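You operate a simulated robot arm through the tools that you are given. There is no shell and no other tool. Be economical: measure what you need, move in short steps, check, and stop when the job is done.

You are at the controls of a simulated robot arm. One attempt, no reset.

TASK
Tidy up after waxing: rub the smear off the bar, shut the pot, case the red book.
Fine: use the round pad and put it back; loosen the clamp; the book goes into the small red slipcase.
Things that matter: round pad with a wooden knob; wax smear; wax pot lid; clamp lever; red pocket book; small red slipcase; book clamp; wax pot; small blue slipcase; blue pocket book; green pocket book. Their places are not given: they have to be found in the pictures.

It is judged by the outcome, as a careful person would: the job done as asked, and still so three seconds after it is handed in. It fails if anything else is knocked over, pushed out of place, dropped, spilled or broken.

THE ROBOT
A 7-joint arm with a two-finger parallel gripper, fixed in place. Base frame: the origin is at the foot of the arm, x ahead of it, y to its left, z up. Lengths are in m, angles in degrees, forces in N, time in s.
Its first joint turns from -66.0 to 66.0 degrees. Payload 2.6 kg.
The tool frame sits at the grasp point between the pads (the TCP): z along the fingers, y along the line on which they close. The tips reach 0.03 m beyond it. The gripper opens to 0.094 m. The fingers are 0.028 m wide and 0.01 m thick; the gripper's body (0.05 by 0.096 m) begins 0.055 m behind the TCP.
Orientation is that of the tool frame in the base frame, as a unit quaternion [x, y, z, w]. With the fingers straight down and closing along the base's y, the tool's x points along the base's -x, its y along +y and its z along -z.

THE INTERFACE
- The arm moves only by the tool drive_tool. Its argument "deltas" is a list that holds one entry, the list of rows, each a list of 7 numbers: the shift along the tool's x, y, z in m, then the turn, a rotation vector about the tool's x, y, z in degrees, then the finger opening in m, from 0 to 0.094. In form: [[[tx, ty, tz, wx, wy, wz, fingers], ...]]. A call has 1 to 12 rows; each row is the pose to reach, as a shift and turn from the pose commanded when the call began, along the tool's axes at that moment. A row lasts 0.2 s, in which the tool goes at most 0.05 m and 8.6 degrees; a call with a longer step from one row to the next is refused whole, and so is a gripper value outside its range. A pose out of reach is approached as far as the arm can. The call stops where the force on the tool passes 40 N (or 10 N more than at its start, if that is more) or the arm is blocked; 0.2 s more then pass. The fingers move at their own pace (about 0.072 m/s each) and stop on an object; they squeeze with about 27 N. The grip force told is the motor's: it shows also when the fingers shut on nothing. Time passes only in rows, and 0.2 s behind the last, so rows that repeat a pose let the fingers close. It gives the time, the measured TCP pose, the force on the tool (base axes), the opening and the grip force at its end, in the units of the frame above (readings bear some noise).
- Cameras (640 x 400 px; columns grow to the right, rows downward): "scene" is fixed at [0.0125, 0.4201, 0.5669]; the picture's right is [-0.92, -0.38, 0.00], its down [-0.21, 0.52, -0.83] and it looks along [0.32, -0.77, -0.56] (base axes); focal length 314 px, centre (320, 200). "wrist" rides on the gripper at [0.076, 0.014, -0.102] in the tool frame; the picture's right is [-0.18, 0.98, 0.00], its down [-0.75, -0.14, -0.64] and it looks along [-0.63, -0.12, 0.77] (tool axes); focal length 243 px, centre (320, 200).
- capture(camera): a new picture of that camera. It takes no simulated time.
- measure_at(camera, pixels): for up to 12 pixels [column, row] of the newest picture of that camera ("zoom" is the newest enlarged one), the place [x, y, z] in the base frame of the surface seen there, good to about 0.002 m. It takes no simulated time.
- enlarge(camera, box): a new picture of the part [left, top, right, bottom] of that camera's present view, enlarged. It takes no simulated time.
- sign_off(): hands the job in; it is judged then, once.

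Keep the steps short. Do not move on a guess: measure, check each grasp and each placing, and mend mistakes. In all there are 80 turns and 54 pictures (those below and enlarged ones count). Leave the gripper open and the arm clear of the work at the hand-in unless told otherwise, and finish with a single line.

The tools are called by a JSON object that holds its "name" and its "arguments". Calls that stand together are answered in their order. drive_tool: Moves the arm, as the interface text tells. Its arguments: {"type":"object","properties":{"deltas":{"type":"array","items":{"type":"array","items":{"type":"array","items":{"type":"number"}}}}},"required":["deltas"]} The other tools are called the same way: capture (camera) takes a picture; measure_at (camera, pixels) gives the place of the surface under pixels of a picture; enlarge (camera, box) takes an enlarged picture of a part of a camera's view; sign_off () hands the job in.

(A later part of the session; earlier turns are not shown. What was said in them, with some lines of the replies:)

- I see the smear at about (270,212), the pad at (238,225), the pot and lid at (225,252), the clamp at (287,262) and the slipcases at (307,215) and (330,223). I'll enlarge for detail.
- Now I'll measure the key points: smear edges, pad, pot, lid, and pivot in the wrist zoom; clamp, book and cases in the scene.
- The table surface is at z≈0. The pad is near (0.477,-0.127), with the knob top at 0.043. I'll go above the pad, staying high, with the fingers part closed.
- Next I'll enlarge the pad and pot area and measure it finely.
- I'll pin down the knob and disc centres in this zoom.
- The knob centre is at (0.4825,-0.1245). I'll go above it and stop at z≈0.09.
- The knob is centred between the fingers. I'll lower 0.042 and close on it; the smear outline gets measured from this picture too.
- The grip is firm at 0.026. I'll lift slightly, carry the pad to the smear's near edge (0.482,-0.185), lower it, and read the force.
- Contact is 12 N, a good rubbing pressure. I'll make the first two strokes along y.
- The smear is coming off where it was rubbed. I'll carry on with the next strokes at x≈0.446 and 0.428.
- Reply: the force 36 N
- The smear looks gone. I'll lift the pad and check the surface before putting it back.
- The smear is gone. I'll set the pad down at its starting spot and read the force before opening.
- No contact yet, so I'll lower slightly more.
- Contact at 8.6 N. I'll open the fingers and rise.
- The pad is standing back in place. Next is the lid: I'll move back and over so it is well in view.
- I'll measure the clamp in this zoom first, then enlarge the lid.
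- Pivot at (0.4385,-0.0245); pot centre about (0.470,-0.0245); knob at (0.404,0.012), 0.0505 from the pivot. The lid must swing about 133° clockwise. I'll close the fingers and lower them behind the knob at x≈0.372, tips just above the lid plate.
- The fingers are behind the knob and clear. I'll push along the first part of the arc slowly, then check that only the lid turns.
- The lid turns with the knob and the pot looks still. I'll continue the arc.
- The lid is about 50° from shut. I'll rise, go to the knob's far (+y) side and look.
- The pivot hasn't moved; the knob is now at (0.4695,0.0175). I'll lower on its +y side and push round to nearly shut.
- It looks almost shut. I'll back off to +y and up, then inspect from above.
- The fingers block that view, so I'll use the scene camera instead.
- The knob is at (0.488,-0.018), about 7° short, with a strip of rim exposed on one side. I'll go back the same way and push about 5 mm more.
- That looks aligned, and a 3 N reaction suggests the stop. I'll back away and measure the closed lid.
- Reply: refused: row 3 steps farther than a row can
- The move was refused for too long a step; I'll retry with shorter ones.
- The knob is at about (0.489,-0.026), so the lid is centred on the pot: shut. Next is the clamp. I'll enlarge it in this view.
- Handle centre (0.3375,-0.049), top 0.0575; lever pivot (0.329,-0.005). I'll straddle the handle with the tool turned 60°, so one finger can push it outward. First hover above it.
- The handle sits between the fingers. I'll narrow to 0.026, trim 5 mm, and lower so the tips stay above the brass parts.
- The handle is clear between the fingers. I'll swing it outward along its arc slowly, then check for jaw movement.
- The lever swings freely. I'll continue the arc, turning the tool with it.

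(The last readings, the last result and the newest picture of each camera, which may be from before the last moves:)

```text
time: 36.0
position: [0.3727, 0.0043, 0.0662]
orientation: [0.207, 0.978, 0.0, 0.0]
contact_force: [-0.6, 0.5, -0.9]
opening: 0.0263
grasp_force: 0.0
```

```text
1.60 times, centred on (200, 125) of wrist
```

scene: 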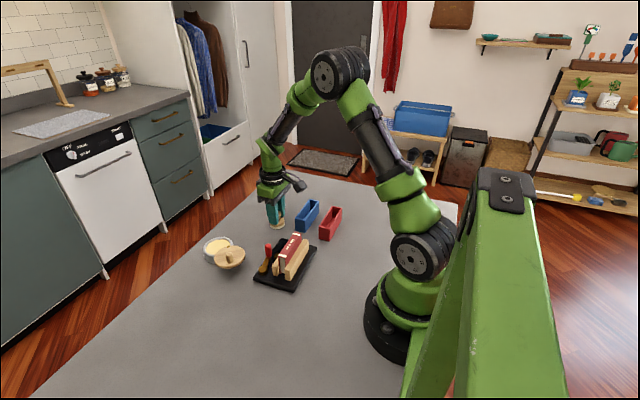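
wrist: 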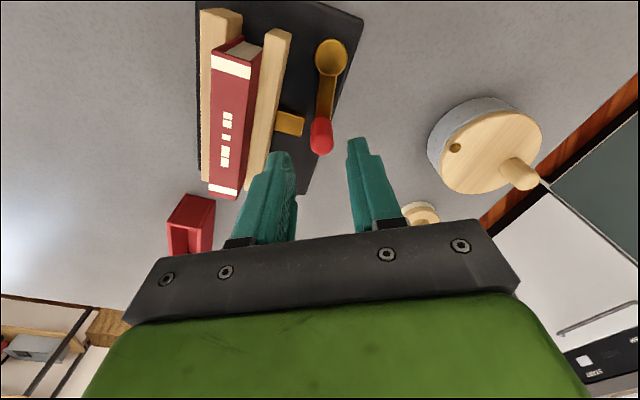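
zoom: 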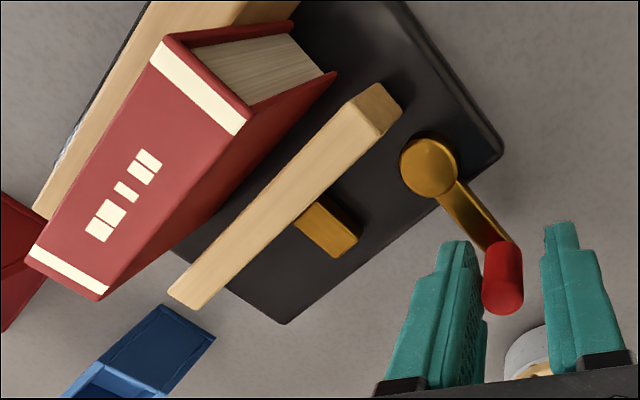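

The movable jaw has drawn away from the book: the clamp is opening. I'll push the lever a bit further to be sure it's fully loose.

{"name": "drive_tool", "arguments": {"deltas": [[[0.003, 0.0037, 0, 0, 0, -4, 0.026], [0.006, 0.0072, 0, 0, 0, -8, 0.026], [0.0096, 0.0101, 0, 0, 0, -12, 0.026], [0.0133, 0.0129, 0, 0, 0, -16, 0.026], [0.017, 0.0149, 0, 0, 0, -20, 0.026], [0.0209, 0.0167, 0, 0, 0, -24, 0.026]]]}}

{"name": "enlarge", "arguments": {"camera": "wrist", "box": [0, 0, 400, 250]}}

```text
time: 37.4
position: [0.359, 0.0259, 0.0679]
orientation: [-0.001, 1.0, 0.0, 0.001]
contact_force: [3.2, -8.4, 1.1]
opening: 0.0311
grasp_force: 4.4
```

```text
1.60 times, centred on (200, 125) of wrist
```

zoom: 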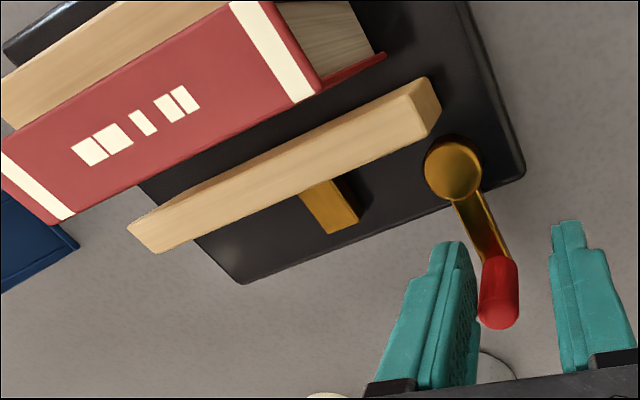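

The lever has hit its stop (8 N). I'll ease off, rise clear, and move to view the book and cases.

{"name": "drive_tool", "arguments": {"deltas": [[[0, -0.007, 0, 0, 0, 0, 0.03], [0, -0.007, -0.02, 0, 0, 0, 0.04], [0, -0.007, -0.06, 0, 0, 0, 0.06], [0.03, -0.025, -0.09, 0, 0, 0, 0.08], [0.06, -0.055, -0.11, 0, 0, 0, 0.08], [0.09, -0.085, -0.13, 0, 0, 0, 0.08], [0.11, -0.115, -0.15, 0, 0, 0, 0.08], [0.12, -0.14, -0.18, 0, 0, 0, 0.08], [0.12, -0.145, -0.18, 0, 0, 0, 0.08]]]}}

{"name": "capture", "arguments": {"camera": "wrist"}}

```text
time: 39.4
position: [0.239, -0.1197, 0.2487]
orientation: [0.0, 1.0, 0.0, 0.0]
contact_force: [0.1, -0.2, -0.3]
opening: 0.0802
grasp_force: 0.0
```

```text
15 pictures are left
```

wrist: 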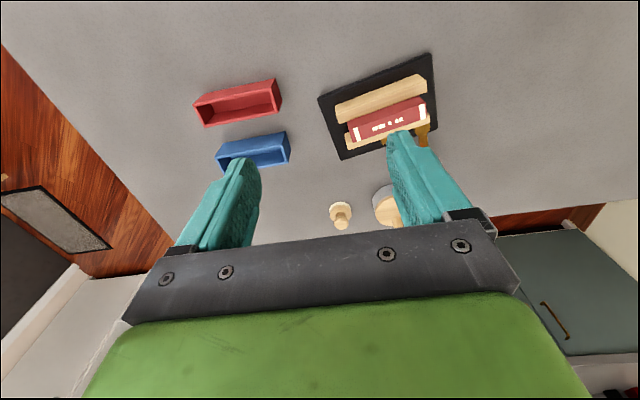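

One zoom covering both the red case and the book, for measurement.

{"name": "enlarge", "arguments": {"camera": "wrist", "box": [186, 40, 442, 200]}}

```text
2.50 times, centred on (314, 120) of wrist
```

zoom: 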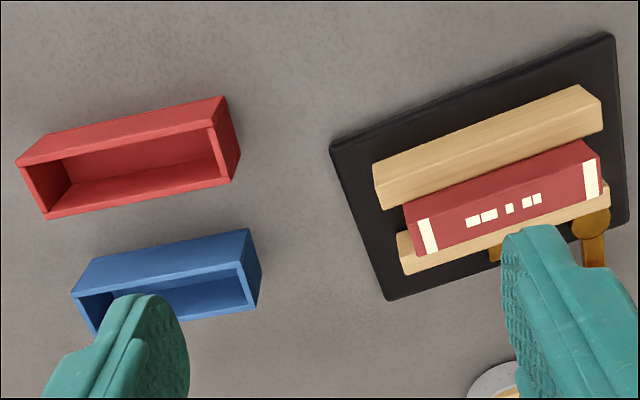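

{"name": "measure_at", "arguments": {"camera": "zoom", "pixels": [[23, 167], [207, 127], [231, 179], [47, 215], [110, 148], [140, 196], [408, 208], [415, 248], [582, 146], [598, 192], [500, 180], [505, 222]]}}

{"name": "measure_at", "arguments": {"camera": "zoom", "pixels": [[36, 190], [219, 150], [120, 180], [590, 170], [411, 228], [380, 190], [598, 118], [405, 265], [605, 196], [378, 168], [590, 92]]}}

```text
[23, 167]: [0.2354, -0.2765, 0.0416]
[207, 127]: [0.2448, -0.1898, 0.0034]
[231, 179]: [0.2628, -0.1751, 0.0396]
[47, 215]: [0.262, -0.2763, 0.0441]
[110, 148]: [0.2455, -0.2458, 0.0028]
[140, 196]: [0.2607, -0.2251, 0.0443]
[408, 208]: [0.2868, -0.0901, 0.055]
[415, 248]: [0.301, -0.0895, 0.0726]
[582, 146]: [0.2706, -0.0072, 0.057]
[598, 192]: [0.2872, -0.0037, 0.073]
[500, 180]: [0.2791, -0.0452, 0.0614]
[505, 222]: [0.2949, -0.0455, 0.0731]
```

```text
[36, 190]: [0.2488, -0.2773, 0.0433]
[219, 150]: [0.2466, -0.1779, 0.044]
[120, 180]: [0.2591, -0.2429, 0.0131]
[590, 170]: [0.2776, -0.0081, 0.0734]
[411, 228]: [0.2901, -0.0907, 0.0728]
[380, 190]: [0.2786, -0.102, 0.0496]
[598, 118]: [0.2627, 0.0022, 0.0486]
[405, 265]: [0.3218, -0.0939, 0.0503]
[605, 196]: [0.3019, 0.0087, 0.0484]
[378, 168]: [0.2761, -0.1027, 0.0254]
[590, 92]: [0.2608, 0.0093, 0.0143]
```

The red case is centred near (0.248,-0.227) and lies along y; its rim is at 0.0445. The book is centred near (0.2876,-0.0475), its length turned about 9°, with its top at 0.0735. I'll go above it, turning the tool 81° so the fingers close across its thickness.

{"name": "drive_tool", "arguments": {"deltas": [[[-0.005, 0.007, 0.01, 0, 0, 8.1, 0.05], [-0.01, 0.0145, 0.02, 0, 0, 16.2, 0.05], [-0.0145, 0.0217, 0.03, 0, 0, 24.3, 0.05], [-0.0194, 0.029, 0.04, 0, 0, 32.4, 0.05], [-0.0243, 0.0361, 0.05, 0, 0, 40.5, 0.05], [-0.029, 0.0433, 0.06, 0, 0, 48.6, 0.05], [-0.034, 0.0505, 0.07, 0, 0, 56.7, 0.05], [-0.039, 0.058, 0.08, 0, 0, 64.8, 0.05], [-0.0437, 0.065, 0.09, 0, 0, 72.9, 0.05], [-0.0486, 0.0722, 0.0987, 0, 0, 81, 0.05], [-0.0486, 0.0722, 0.0987, 0, 0, 81, 0.05]]]}}

{"name": "enlarge", "arguments": {"camera": "wrist", "box": [160, 0, 480, 200]}}

```text
time: 41.8
position: [0.2866, -0.0441, 0.1481]
orientation: [0.649, 0.761, -0.001, -0.001]
contact_force: [-1.4, -1.0, -0.3]
opening: 0.0501
grasp_force: 0.0
```

```text
2.00 times, centred on (320, 100) of wrist
```

zoom: 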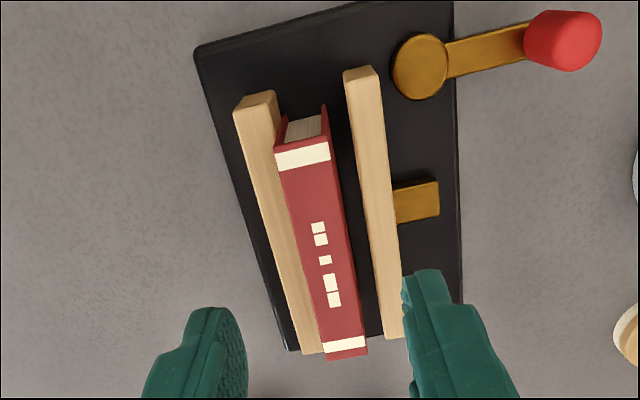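

{"name": "measure_at", "arguments": {"camera": "zoom", "pixels": [[278, 160], [327, 150], [303, 152], [345, 345], [327, 350], [365, 344], [304, 250], [345, 245], [325, 250], [270, 110], [380, 250], [345, 357]]}}

```text
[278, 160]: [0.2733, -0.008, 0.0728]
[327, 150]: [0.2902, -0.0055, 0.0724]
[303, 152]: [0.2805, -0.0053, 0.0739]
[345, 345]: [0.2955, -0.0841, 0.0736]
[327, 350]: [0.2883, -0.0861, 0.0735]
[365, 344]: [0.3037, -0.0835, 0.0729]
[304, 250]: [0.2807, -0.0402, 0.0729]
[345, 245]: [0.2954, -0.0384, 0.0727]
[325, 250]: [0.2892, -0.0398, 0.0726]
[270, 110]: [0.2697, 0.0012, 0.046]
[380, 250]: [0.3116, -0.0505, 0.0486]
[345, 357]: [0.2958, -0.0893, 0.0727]
```

The book centre is (0.2893,-0.046), turned about 10.4°. I'll trim the turn by 1.3° and 2 mm, then descend to z≈0.088 so the tips stay above the jaw.

{"name": "drive_tool", "arguments": {"deltas": [[[0, 0.002, 0.015, 0, 0, -1.3, 0.05], [0, 0.002, 0.03, 0, 0, -1.3, 0.05], [0, 0.002, 0.045, 0, 0, -1.3, 0.05], [0, 0.002, 0.0605, 0, 0, -1.3, 0.05], [0, 0.002, 0.0605, 0, 0, -1.3, 0.035], [0, 0.002, 0.0605, 0, 0, -1.3, 0.028]]]}}

{"name": "enlarge", "arguments": {"camera": "wrist", "box": [160, 0, 480, 200]}}

```text
time: 43.2
position: [0.2879, -0.0468, 0.0887]
orientation: [0.641, 0.768, 0.0, -0.001]
contact_force: [0.1, 1.3, -0.1]
opening: 0.0279
grasp_force: 0.0
```

```text
2.00 times, centred on (320, 100) of wrist
```

zoom: 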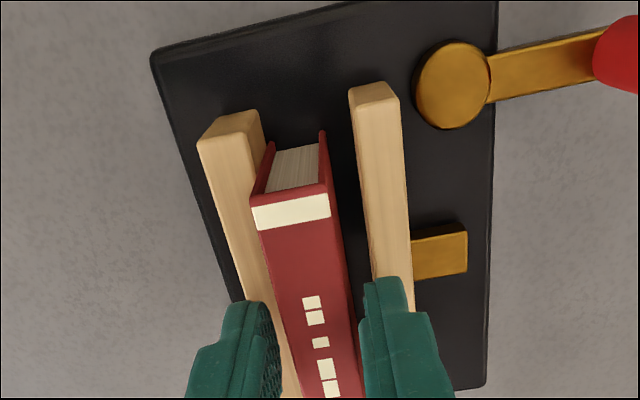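

The book is centred between the fingers. Closing.

{"name": "drive_tool", "arguments": {"deltas": [[[0, 0, 0, 0, 0, 0, 0.02], [0, 0, 0, 0, 0, 0, 0.01], [0, 0, 0, 0, 0, 0, 0.01], [0, 0, 0, 0, 0, 0, 0.01]]]}}

```text
time: 44.2
position: [0.2888, -0.046, 0.0867]
orientation: [0.64, 0.769, 0.0, -0.001]
contact_force: [0.4, -0.8, -0.6]
opening: 0.0183
grasp_force: 26.9
```

Gripped at 0.0183. I'll lift straight up.

{"name": "drive_tool", "arguments": {"deltas": [[[0, 0, -0.01, 0, 0, 0, 0.01], [0, 0, -0.03, 0, 0, 0, 0.01], [0, 0, -0.06, 0, 0, 0, 0.01], [0, 0, -0.09, 0, 0, 0, 0.01], [0, 0, -0.09, 0, 0, 0, 0.01]]]}}

{"name": "capture", "arguments": {"camera": "scene"}}

```text
time: 45.4
position: [0.2898, -0.0475, 0.1796]
orientation: [0.641, 0.768, 0.0, 0.0]
contact_force: [-0.1, 0.0, -1.0]
opening: 0.0181
grasp_force: 26.3
```

```text
11 pictures are left
```

scene: 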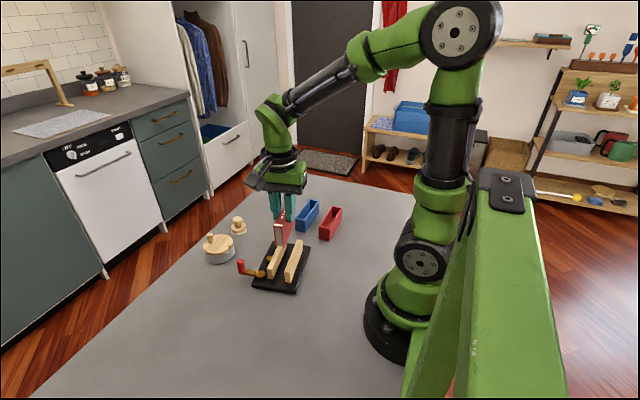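

The book is held and clear. I'll enlarge the red case in the scene to get its rim corners and turn precisely.

{"name": "enlarge", "arguments": {"camera": "scene", "box": [296, 200, 360, 240]}}

```text
10.00 times, centred on (328, 220) of scene
```

zoom: 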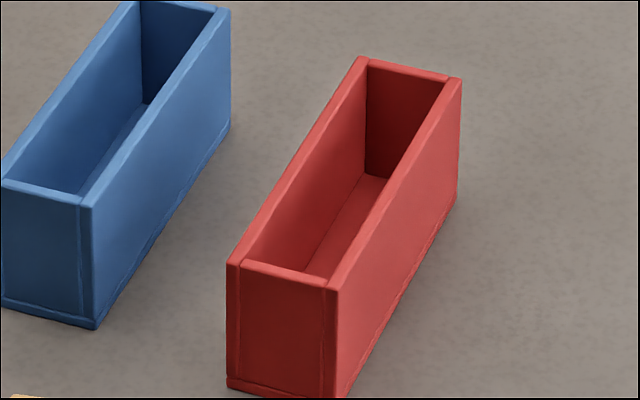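

{"name": "measure_at", "arguments": {"camera": "zoom", "pixels": [[234, 257], [298, 160], [361, 66], [334, 280], [394, 182], [452, 84], [285, 272], [408, 71], [245, 255], [370, 68], [322, 272], [443, 82]]}}

```text
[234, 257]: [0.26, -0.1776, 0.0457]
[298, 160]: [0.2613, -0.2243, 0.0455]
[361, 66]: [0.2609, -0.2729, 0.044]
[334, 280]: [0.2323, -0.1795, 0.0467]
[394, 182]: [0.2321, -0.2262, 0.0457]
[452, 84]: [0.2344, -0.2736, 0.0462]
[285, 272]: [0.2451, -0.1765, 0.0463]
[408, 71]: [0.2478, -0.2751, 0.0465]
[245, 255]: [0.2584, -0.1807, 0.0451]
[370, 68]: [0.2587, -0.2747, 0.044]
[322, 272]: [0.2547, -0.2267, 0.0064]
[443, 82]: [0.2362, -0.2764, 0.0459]
```

The case's inner midline is at x≈0.2473, y≈-0.226, turned about 1°, inner width about 0.0245. I'll carry the book above it, turning 9.4°.

{"name": "drive_tool", "arguments": {"deltas": [[[-0.028, -0.012, 0, 0, 0, 2, 0.01], [-0.056, -0.0245, 0, 0, 0, 4, 0.01], [-0.085, -0.037, 0, 0, 0, 6, 0.01], [-0.113, -0.049, 0, 0, 0, 8, 0.01], [-0.141, -0.061, 0, 0, 0, 9.4, 0.01], [-0.1694, -0.0732, 0, 0, 0, 9.4, 0.01], [-0.1694, -0.0732, 0, 0, 0, 9.4, 0.01], [-0.1694, -0.0732, 0, 0, 0, 9.4, 0.01]]]}}

{"name": "capture", "arguments": {"camera": "wrist"}}

{"name": "enlarge", "arguments": {"camera": "scene", "box": [280, 170, 376, 230]}}

```text
time: 47.2
position: [0.247, -0.2268, 0.179]
orientation: [0.701, 0.713, 0.0, 0.0]
contact_force: [0.5, 0.2, -1.4]
opening: 0.0183
grasp_force: 27.4
```

```text
9 pictures are left
```

wrist: 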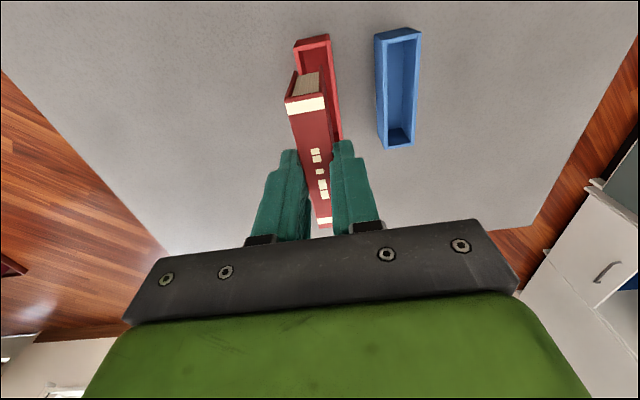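

```text
6.67 times, centred on (328, 200) of scene
```

zoom: 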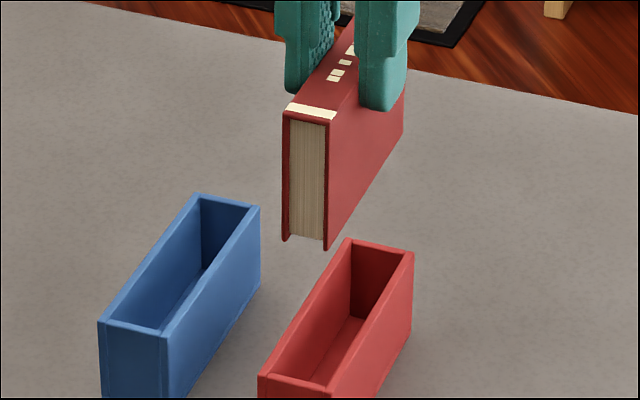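

I'll measure the held book's bottom and top corners against the case.

{"name": "measure_at", "arguments": {"camera": "zoom", "pixels": [[287, 236], [326, 244], [308, 236], [308, 180], [288, 120], [326, 125], [400, 130], [308, 113], [350, 52]]}}

{"name": "measure_at", "arguments": {"camera": "wrist", "pixels": [[289, 106], [322, 106], [306, 104], [323, 220], [295, 48], [329, 44], [313, 42]]}}

```text
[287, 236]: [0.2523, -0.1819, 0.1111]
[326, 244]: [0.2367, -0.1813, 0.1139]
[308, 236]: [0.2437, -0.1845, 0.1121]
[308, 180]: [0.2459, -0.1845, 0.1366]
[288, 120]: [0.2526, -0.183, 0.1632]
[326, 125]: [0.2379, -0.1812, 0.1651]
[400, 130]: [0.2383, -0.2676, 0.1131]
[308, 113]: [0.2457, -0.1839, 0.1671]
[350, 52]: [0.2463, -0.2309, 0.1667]
```

```text
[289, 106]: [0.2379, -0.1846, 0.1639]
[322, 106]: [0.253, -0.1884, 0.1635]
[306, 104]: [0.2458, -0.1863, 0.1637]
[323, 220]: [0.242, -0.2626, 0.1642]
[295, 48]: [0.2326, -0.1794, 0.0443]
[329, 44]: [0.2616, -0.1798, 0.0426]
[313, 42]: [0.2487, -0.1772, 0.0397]
```

The book needs +1.5 mm in x; its ends are centred. I'll shift, lower to just above the rim and look.

{"name": "drive_tool", "arguments": {"deltas": [[[-0.001, 0.0015, 0.01, 0, 0, 0, 0.01], [-0.001, 0.0015, 0.03, 0, 0, 0, 0.01], [-0.001, 0.0015, 0.048, 0, 0, 0, 0.01], [-0.001, 0.0015, 0.056, 0, 0, 0, 0.01], [-0.001, 0.0015, 0.056, 0, 0, 0, 0.01]]]}}

{"name": "enlarge", "arguments": {"camera": "scene", "box": [292, 190, 356, 230]}}

```text
time: 48.4
position: [0.2476, -0.2262, 0.1216]
orientation: [0.702, 0.713, 0.0, 0.0]
contact_force: [0.0, 0.9, -1.4]
opening: 0.0182
grasp_force: 27.0
```

```text
10.00 times, centred on (324, 210) of scene
```

zoom: 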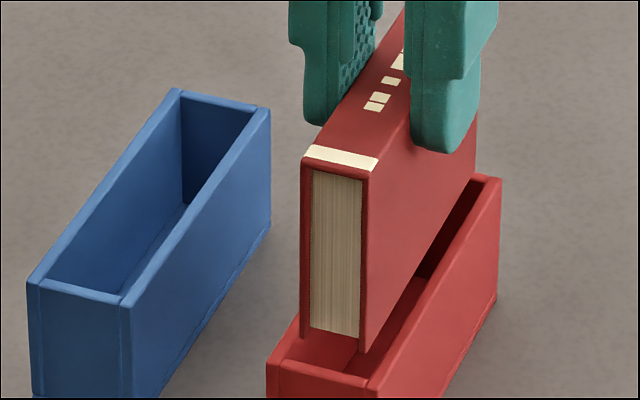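

The book is aligned above the opening. I'll lower 25 mm into the case and check the force.

{"name": "drive_tool", "arguments": {"deltas": [[[0, 0, 0.006, 0, 0, 0, 0.01], [0, 0, 0.012, 0, 0, 0, 0.01], [0, 0, 0.018, 0, 0, 0, 0.01], [0, 0, 0.025, 0, 0, 0, 0.01], [0, 0, 0.025, 0, 0, 0, 0.01]]]}}

{"name": "enlarge", "arguments": {"camera": "scene", "box": [292, 196, 356, 236]}}

```text
time: 49.6
position: [0.2483, -0.2282, 0.0969]
orientation: [0.702, 0.712, 0.001, 0.0]
contact_force: [0.0, -0.5, -1.5]
opening: 0.0182
grasp_force: 27.0
```

```text
10.00 times, centred on (324, 216) of scene
```

zoom: 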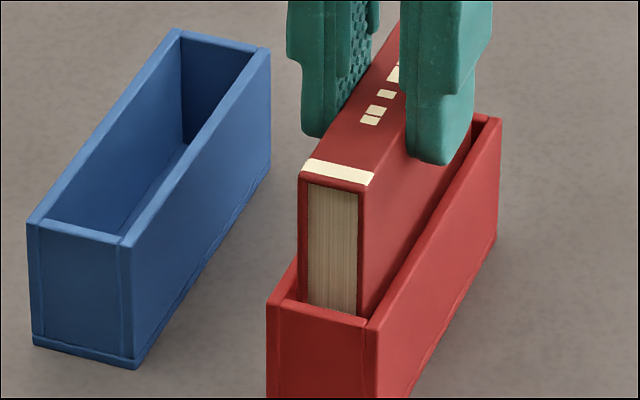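

It slides in freely. I'll lower about 18 mm more, gently.

{"name": "drive_tool", "arguments": {"deltas": [[[0, 0, 0.006, 0, 0, 0, 0.01], [0, 0, 0.012, 0, 0, 0, 0.01], [0, 0, 0.016, 0, 0, 0, 0.01], [0, 0, 0.018, 0, 0, 0, 0.01], [0, 0, 0.018, 0, 0, 0, 0.01]]]}}

```text
time: 50.8
position: [0.2498, -0.2276, 0.0805]
orientation: [0.702, 0.712, 0.0, -0.001]
contact_force: [0.1, 0.6, -0.2]
opening: 0.0181
grasp_force: 27.6
```

{"name": "drive_tool", "arguments": {"deltas": [[[0, 0, 0.001, 0, 0, 0, 0.01], [0, 0, 0.002, 0, 0, 0, 0.01], [0, 0, 0.002, 0, 0, 0, 0.01]]]}}

{"name": "enlarge", "arguments": {"camera": "scene", "box": [292, 200, 356, 240]}}

```text
time: 51.6
position: [0.2486, -0.2261, 0.0786]
orientation: [0.701, 0.713, 0.001, 0.001]
contact_force: [0.9, 0.7, -1.1]
opening: 0.0181
grasp_force: 27.4
```

```text
10.00 times, centred on (324, 220) of scene
```

zoom: 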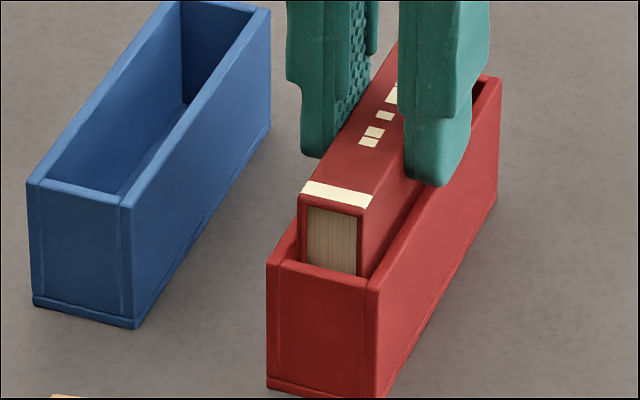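

I'll check the spine height to see how far it is from the floor.

{"name": "measure_at", "arguments": {"camera": "zoom", "pixels": [[335, 193], [345, 160], [375, 120], [480, 80]]}}

{"name": "drive_tool", "arguments": {"deltas": [[[0, 0, 0.001, 0, 0, 0, 0.01], [0, 0, 0.002, 0, 0, 0, 0.01], [0, 0, 0.002, 0, 0, 0, 0.01]]]}}

```text
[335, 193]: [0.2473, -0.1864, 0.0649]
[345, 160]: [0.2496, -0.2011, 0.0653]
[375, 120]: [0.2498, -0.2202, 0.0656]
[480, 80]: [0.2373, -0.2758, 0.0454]
```

```text
time: 52.4
position: [0.2503, -0.2274, 0.0761]
orientation: [0.702, 0.712, 0.001, 0.0]
contact_force: [-3.7, 2.7, 14.2]
opening: 0.0181
grasp_force: 26.6
```

Contact at 14 N with the spine near 0.063: the book is on the floor of the case. I'll ease up, open a little, then rise.

{"name": "drive_tool", "arguments": {"deltas": [[[0, 0, -0.0015, 0, 0, 0, 0.0181], [0, 0, -0.0015, 0, 0, 0, 0.024], [0, 0, -0.0015, 0, 0, 0, 0.03], [0, 0, -0.0015, 0, 0, 0, 0.034], [0, 0, -0.02, 0, 0, 0, 0.034], [0, 0, -0.06, 0, 0, 0, 0.034], [0, 0, -0.1, 0, 0, 0, 0.06], [0, 0, -0.14, 0, 0, 0, 0.08], [0, 0, -0.18, 0, 0, 0, 0.08]]]}}

{"name": "enlarge", "arguments": {"camera": "scene", "box": [190, 190, 350, 290]}}

```text
time: 54.4
position: [0.2481, -0.2281, 0.2569]
orientation: [0.701, 0.713, 0.0, 0.0]
contact_force: [-0.2, -0.5, 0.0]
opening: 0.08
grasp_force: 0.0
```

```text
4.00 times, centred on (270, 240) of scene
```

zoom: 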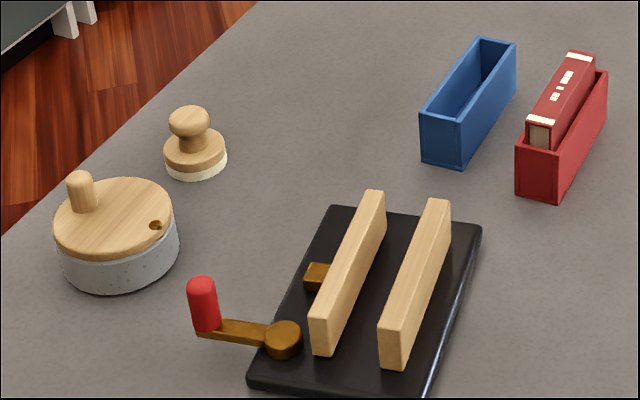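

Comparing with the first zoom of the same box, the clamp's base has turned: its corners were at (370,195), (508,235), (253,357) and are now at (330,207), (482,228), (248,385). Pushing the lever onto its stop must have shifted it. I'll measure both sets.

{"name": "measure_at", "arguments": {"camera": "zoom", "pixels": [[370, 197], [506, 235], [255, 355], [332, 209], [480, 229], [250, 381], [313, 340], [376, 193], [405, 365], [438, 202], [282, 330], [202, 283]]}}

```text
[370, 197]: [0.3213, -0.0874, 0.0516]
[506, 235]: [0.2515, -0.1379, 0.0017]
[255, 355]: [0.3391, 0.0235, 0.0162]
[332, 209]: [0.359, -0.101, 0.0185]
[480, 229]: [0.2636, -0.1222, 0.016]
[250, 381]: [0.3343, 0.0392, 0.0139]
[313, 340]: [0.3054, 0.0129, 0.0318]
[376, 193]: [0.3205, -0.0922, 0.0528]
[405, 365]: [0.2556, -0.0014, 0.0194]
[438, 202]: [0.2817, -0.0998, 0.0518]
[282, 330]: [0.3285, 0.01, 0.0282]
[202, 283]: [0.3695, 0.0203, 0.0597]
```

The clamp's centre has moved about (+7,+9) mm and it has turned about 8.3°. I can put it back by gripping the fixed jaw and moving it rigidly. I'll measure that jaw's top face.

{"name": "measure_at", "arguments": {"camera": "zoom", "pixels": [[432, 205], [446, 206], [408, 265], [422, 268], [415, 266], [385, 325], [400, 330], [393, 327], [340, 265], [352, 262], [365, 225], [325, 315]]}}

```text
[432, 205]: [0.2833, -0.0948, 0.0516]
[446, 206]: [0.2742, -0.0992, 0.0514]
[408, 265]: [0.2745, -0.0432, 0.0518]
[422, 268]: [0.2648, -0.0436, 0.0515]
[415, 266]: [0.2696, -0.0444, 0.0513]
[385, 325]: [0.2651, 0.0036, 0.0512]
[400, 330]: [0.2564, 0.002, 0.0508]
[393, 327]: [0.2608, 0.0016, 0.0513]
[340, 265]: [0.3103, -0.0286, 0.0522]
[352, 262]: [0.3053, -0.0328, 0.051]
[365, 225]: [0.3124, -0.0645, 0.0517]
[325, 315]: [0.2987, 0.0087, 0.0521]
```

The fixed jaw's centre is (0.270,-0.0475), top 0.0515, turned 10°, with a 27 mm gap for one finger. I'll move above it.

{"name": "drive_tool", "arguments": {"deltas": [[[0.036, 0.005, 0, 0, 0, -2, 0.05], [0.072, 0.01, 0, 0, 0, -4, 0.03], [0.108, 0.015, 0.02, 0, 0, -6, 0.03], [0.144, 0.02, 0.05, 0, 0, -8, 0.03], [0.18, 0.0245, 0.08, 0, 0, -9, 0.03], [0.18, 0.0245, 0.12, 0, 0, -9, 0.03], [0.18, 0.0245, 0.147, 0, 0, -9, 0.03], [0.18, 0.0245, 0.147, 0, 0, -9, 0.03], [0.18, 0.0245, 0.147, 0, 0, -9, 0.03]]]}}

{"name": "capture", "arguments": {"camera": "wrist"}}

{"name": "measure_at", "arguments": {"camera": "wrist", "pixels": [[320, 120]]}}

```text
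time: 56.4
position: [0.2719, -0.0465, 0.1095]
orientation: [0.643, 0.765, 0.0, 0.001]
contact_force: [0.2, 0.6, -0.4]
opening: 0.0301
grasp_force: 0.1
```

```text
3 pictures are left
```

wrist: 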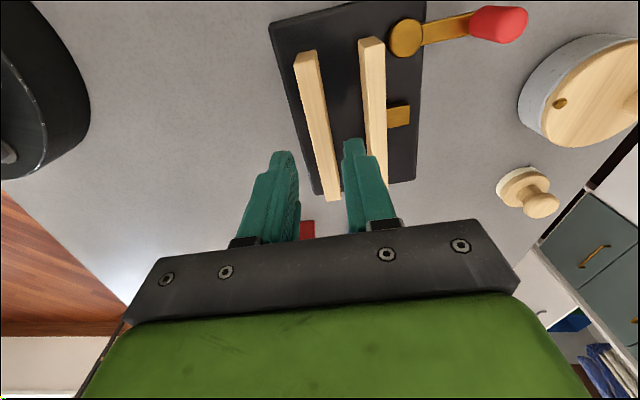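

```text
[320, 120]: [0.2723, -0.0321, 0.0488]
```

The jaw lies between the fingers. I'll lower to z≈0.063 and close gently.

{"name": "drive_tool", "arguments": {"deltas": [[[0, -0.001, 0.015, 0, 0, 0, 0.03], [0, -0.001, 0.03, 0, 0, 0, 0.03], [0, -0.001, 0.04, 0, 0, 0, 0.03], [0, -0.001, 0.0465, 0, 0, 0, 0.03], [0, -0.001, 0.0465, 0, 0, 0, 0.02], [0, -0.001, 0.0465, 0, 0, 0, 0.005], [0, -0.001, 0.0465, 0, 0, 0, 0.005]]]}}

```text
time: 58.0
position: [0.2725, -0.0473, 0.0628]
orientation: [0.641, 0.767, 0.0, 0.001]
contact_force: [10.3, 2.3, 0.2]
opening: 0.0141
grasp_force: 27.2
```

The jaw is gripped (0.0141). I'll slide the clamp back gently: (-7,-5.5) mm with an 8.2° turn.

{"name": "drive_tool", "arguments": {"deltas": [[[-0.0007, -0.0013, 0, 0, 0, 1.4, 0.005], [-0.0014, -0.0027, 0, 0, 0, 2.8, 0.005], [-0.0021, -0.004, 0, 0, 0, 4.2, 0.005], [-0.0028, -0.0053, 0, 0, 0, 5.6, 0.005], [-0.0035, -0.0067, 0, 0, 0, 7, 0.005], [-0.0042, -0.008, 0, 0, 0, 8.2, 0.005], [-0.0042, -0.008, 0, 0, 0, 8.2, 0.005]]]}}

{"name": "enlarge", "arguments": {"camera": "scene", "box": [190, 190, 350, 290]}}

```text
time: 59.6
position: [0.2629, -0.0525, 0.0625]
orientation: [0.697, 0.717, 0.0, 0.0]
contact_force: [0.9, 5.3, -0.5]
opening: 0.0141
grasp_force: 26.6
```

```text
4.00 times, centred on (270, 240) of scene
```

zoom: 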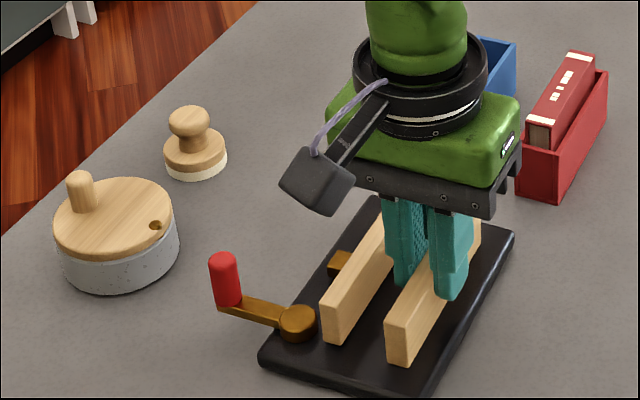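

Nearly restored. All corners sit about 6 px right of where they were, which is roughly 4 mm. I'll measure the pivot and corners to confirm.

{"name": "measure_at", "arguments": {"camera": "zoom", "pixels": [[297, 322], [292, 320], [513, 235], [262, 355], [222, 262]]}}

```text
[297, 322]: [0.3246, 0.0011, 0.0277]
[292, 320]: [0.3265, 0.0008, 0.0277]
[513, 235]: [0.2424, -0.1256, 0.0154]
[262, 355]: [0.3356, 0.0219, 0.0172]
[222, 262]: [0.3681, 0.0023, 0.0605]
```

Needed: (+3.4,+1.5) mm. I'll slide it that far, then release and rise.

{"name": "drive_tool", "arguments": {"deltas": [[[0.0007, 0.002, 0, 0, 0, 0, 0.005], [0.0014, 0.004, 0, 0, 0, 0, 0.005], [0.0014, 0.004, 0, 0, 0, 0, 0.005]]]}}

{"name": "drive_tool", "arguments": {"deltas": [[[0, 0, 0, 0, 0, 0, 0.022], [0, 0, 0, 0, 0, 0, 0.03], [0, 0, 0, 0, 0, 0, 0.03], [0, 0, -0.03, 0, 0, 0, 0.03], [0, 0, -0.07, 0, 0, 0, 0.03], [0, 0, -0.11, 0, 0, 0, 0.05], [0, 0, -0.15, 0, 0, 0, 0.08], [0, 0, -0.19, 0, 0, 0, 0.08], [0, -0.03, -0.22, 0, 0, 0, 0.08]]]}}

{"name": "enlarge", "arguments": {"camera": "scene", "box": [190, 190, 350, 290]}}

```text
time: 60.4
position: [0.2674, -0.0507, 0.062]
orientation: [0.696, 0.718, 0.0, 0.001]
contact_force: [0.4, 0.2, 0.0]
opening: 0.0139
grasp_force: 27.1
```

```text
time: 62.4
position: [0.2364, -0.0525, 0.282]
orientation: [0.696, 0.718, 0.0, 0.001]
contact_force: [0.7, -0.4, -0.1]
opening: 0.0801
grasp_force: 0.1
```

```text
4.00 times, centred on (270, 240) of scene
```

zoom: 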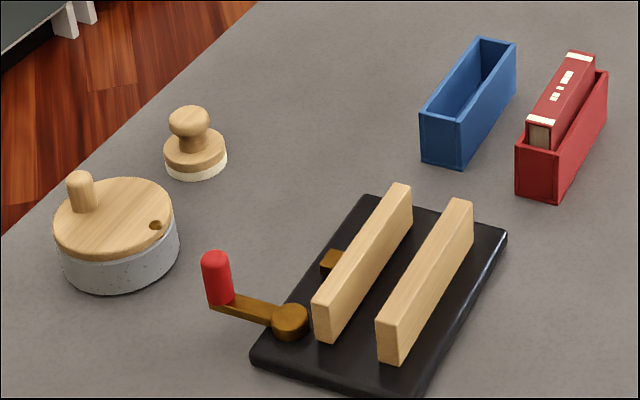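

The clamp is back on its original marks and open. The book is in the red case, the pot is shut, the pad is back and the smear is gone. The arm is clear and the gripper open, so I'm handing in.

{"name": "sign_off", "arguments": {}}

```text
The job is handed in.
```

The smear is rubbed off, the round pad is back in its place, the pot is shut, the clamp is loosened and the red book is in the small red slipcase; pushing the lever nudged the clamp about 11 mm, so I slid it back to within a few millimetres of where it started.
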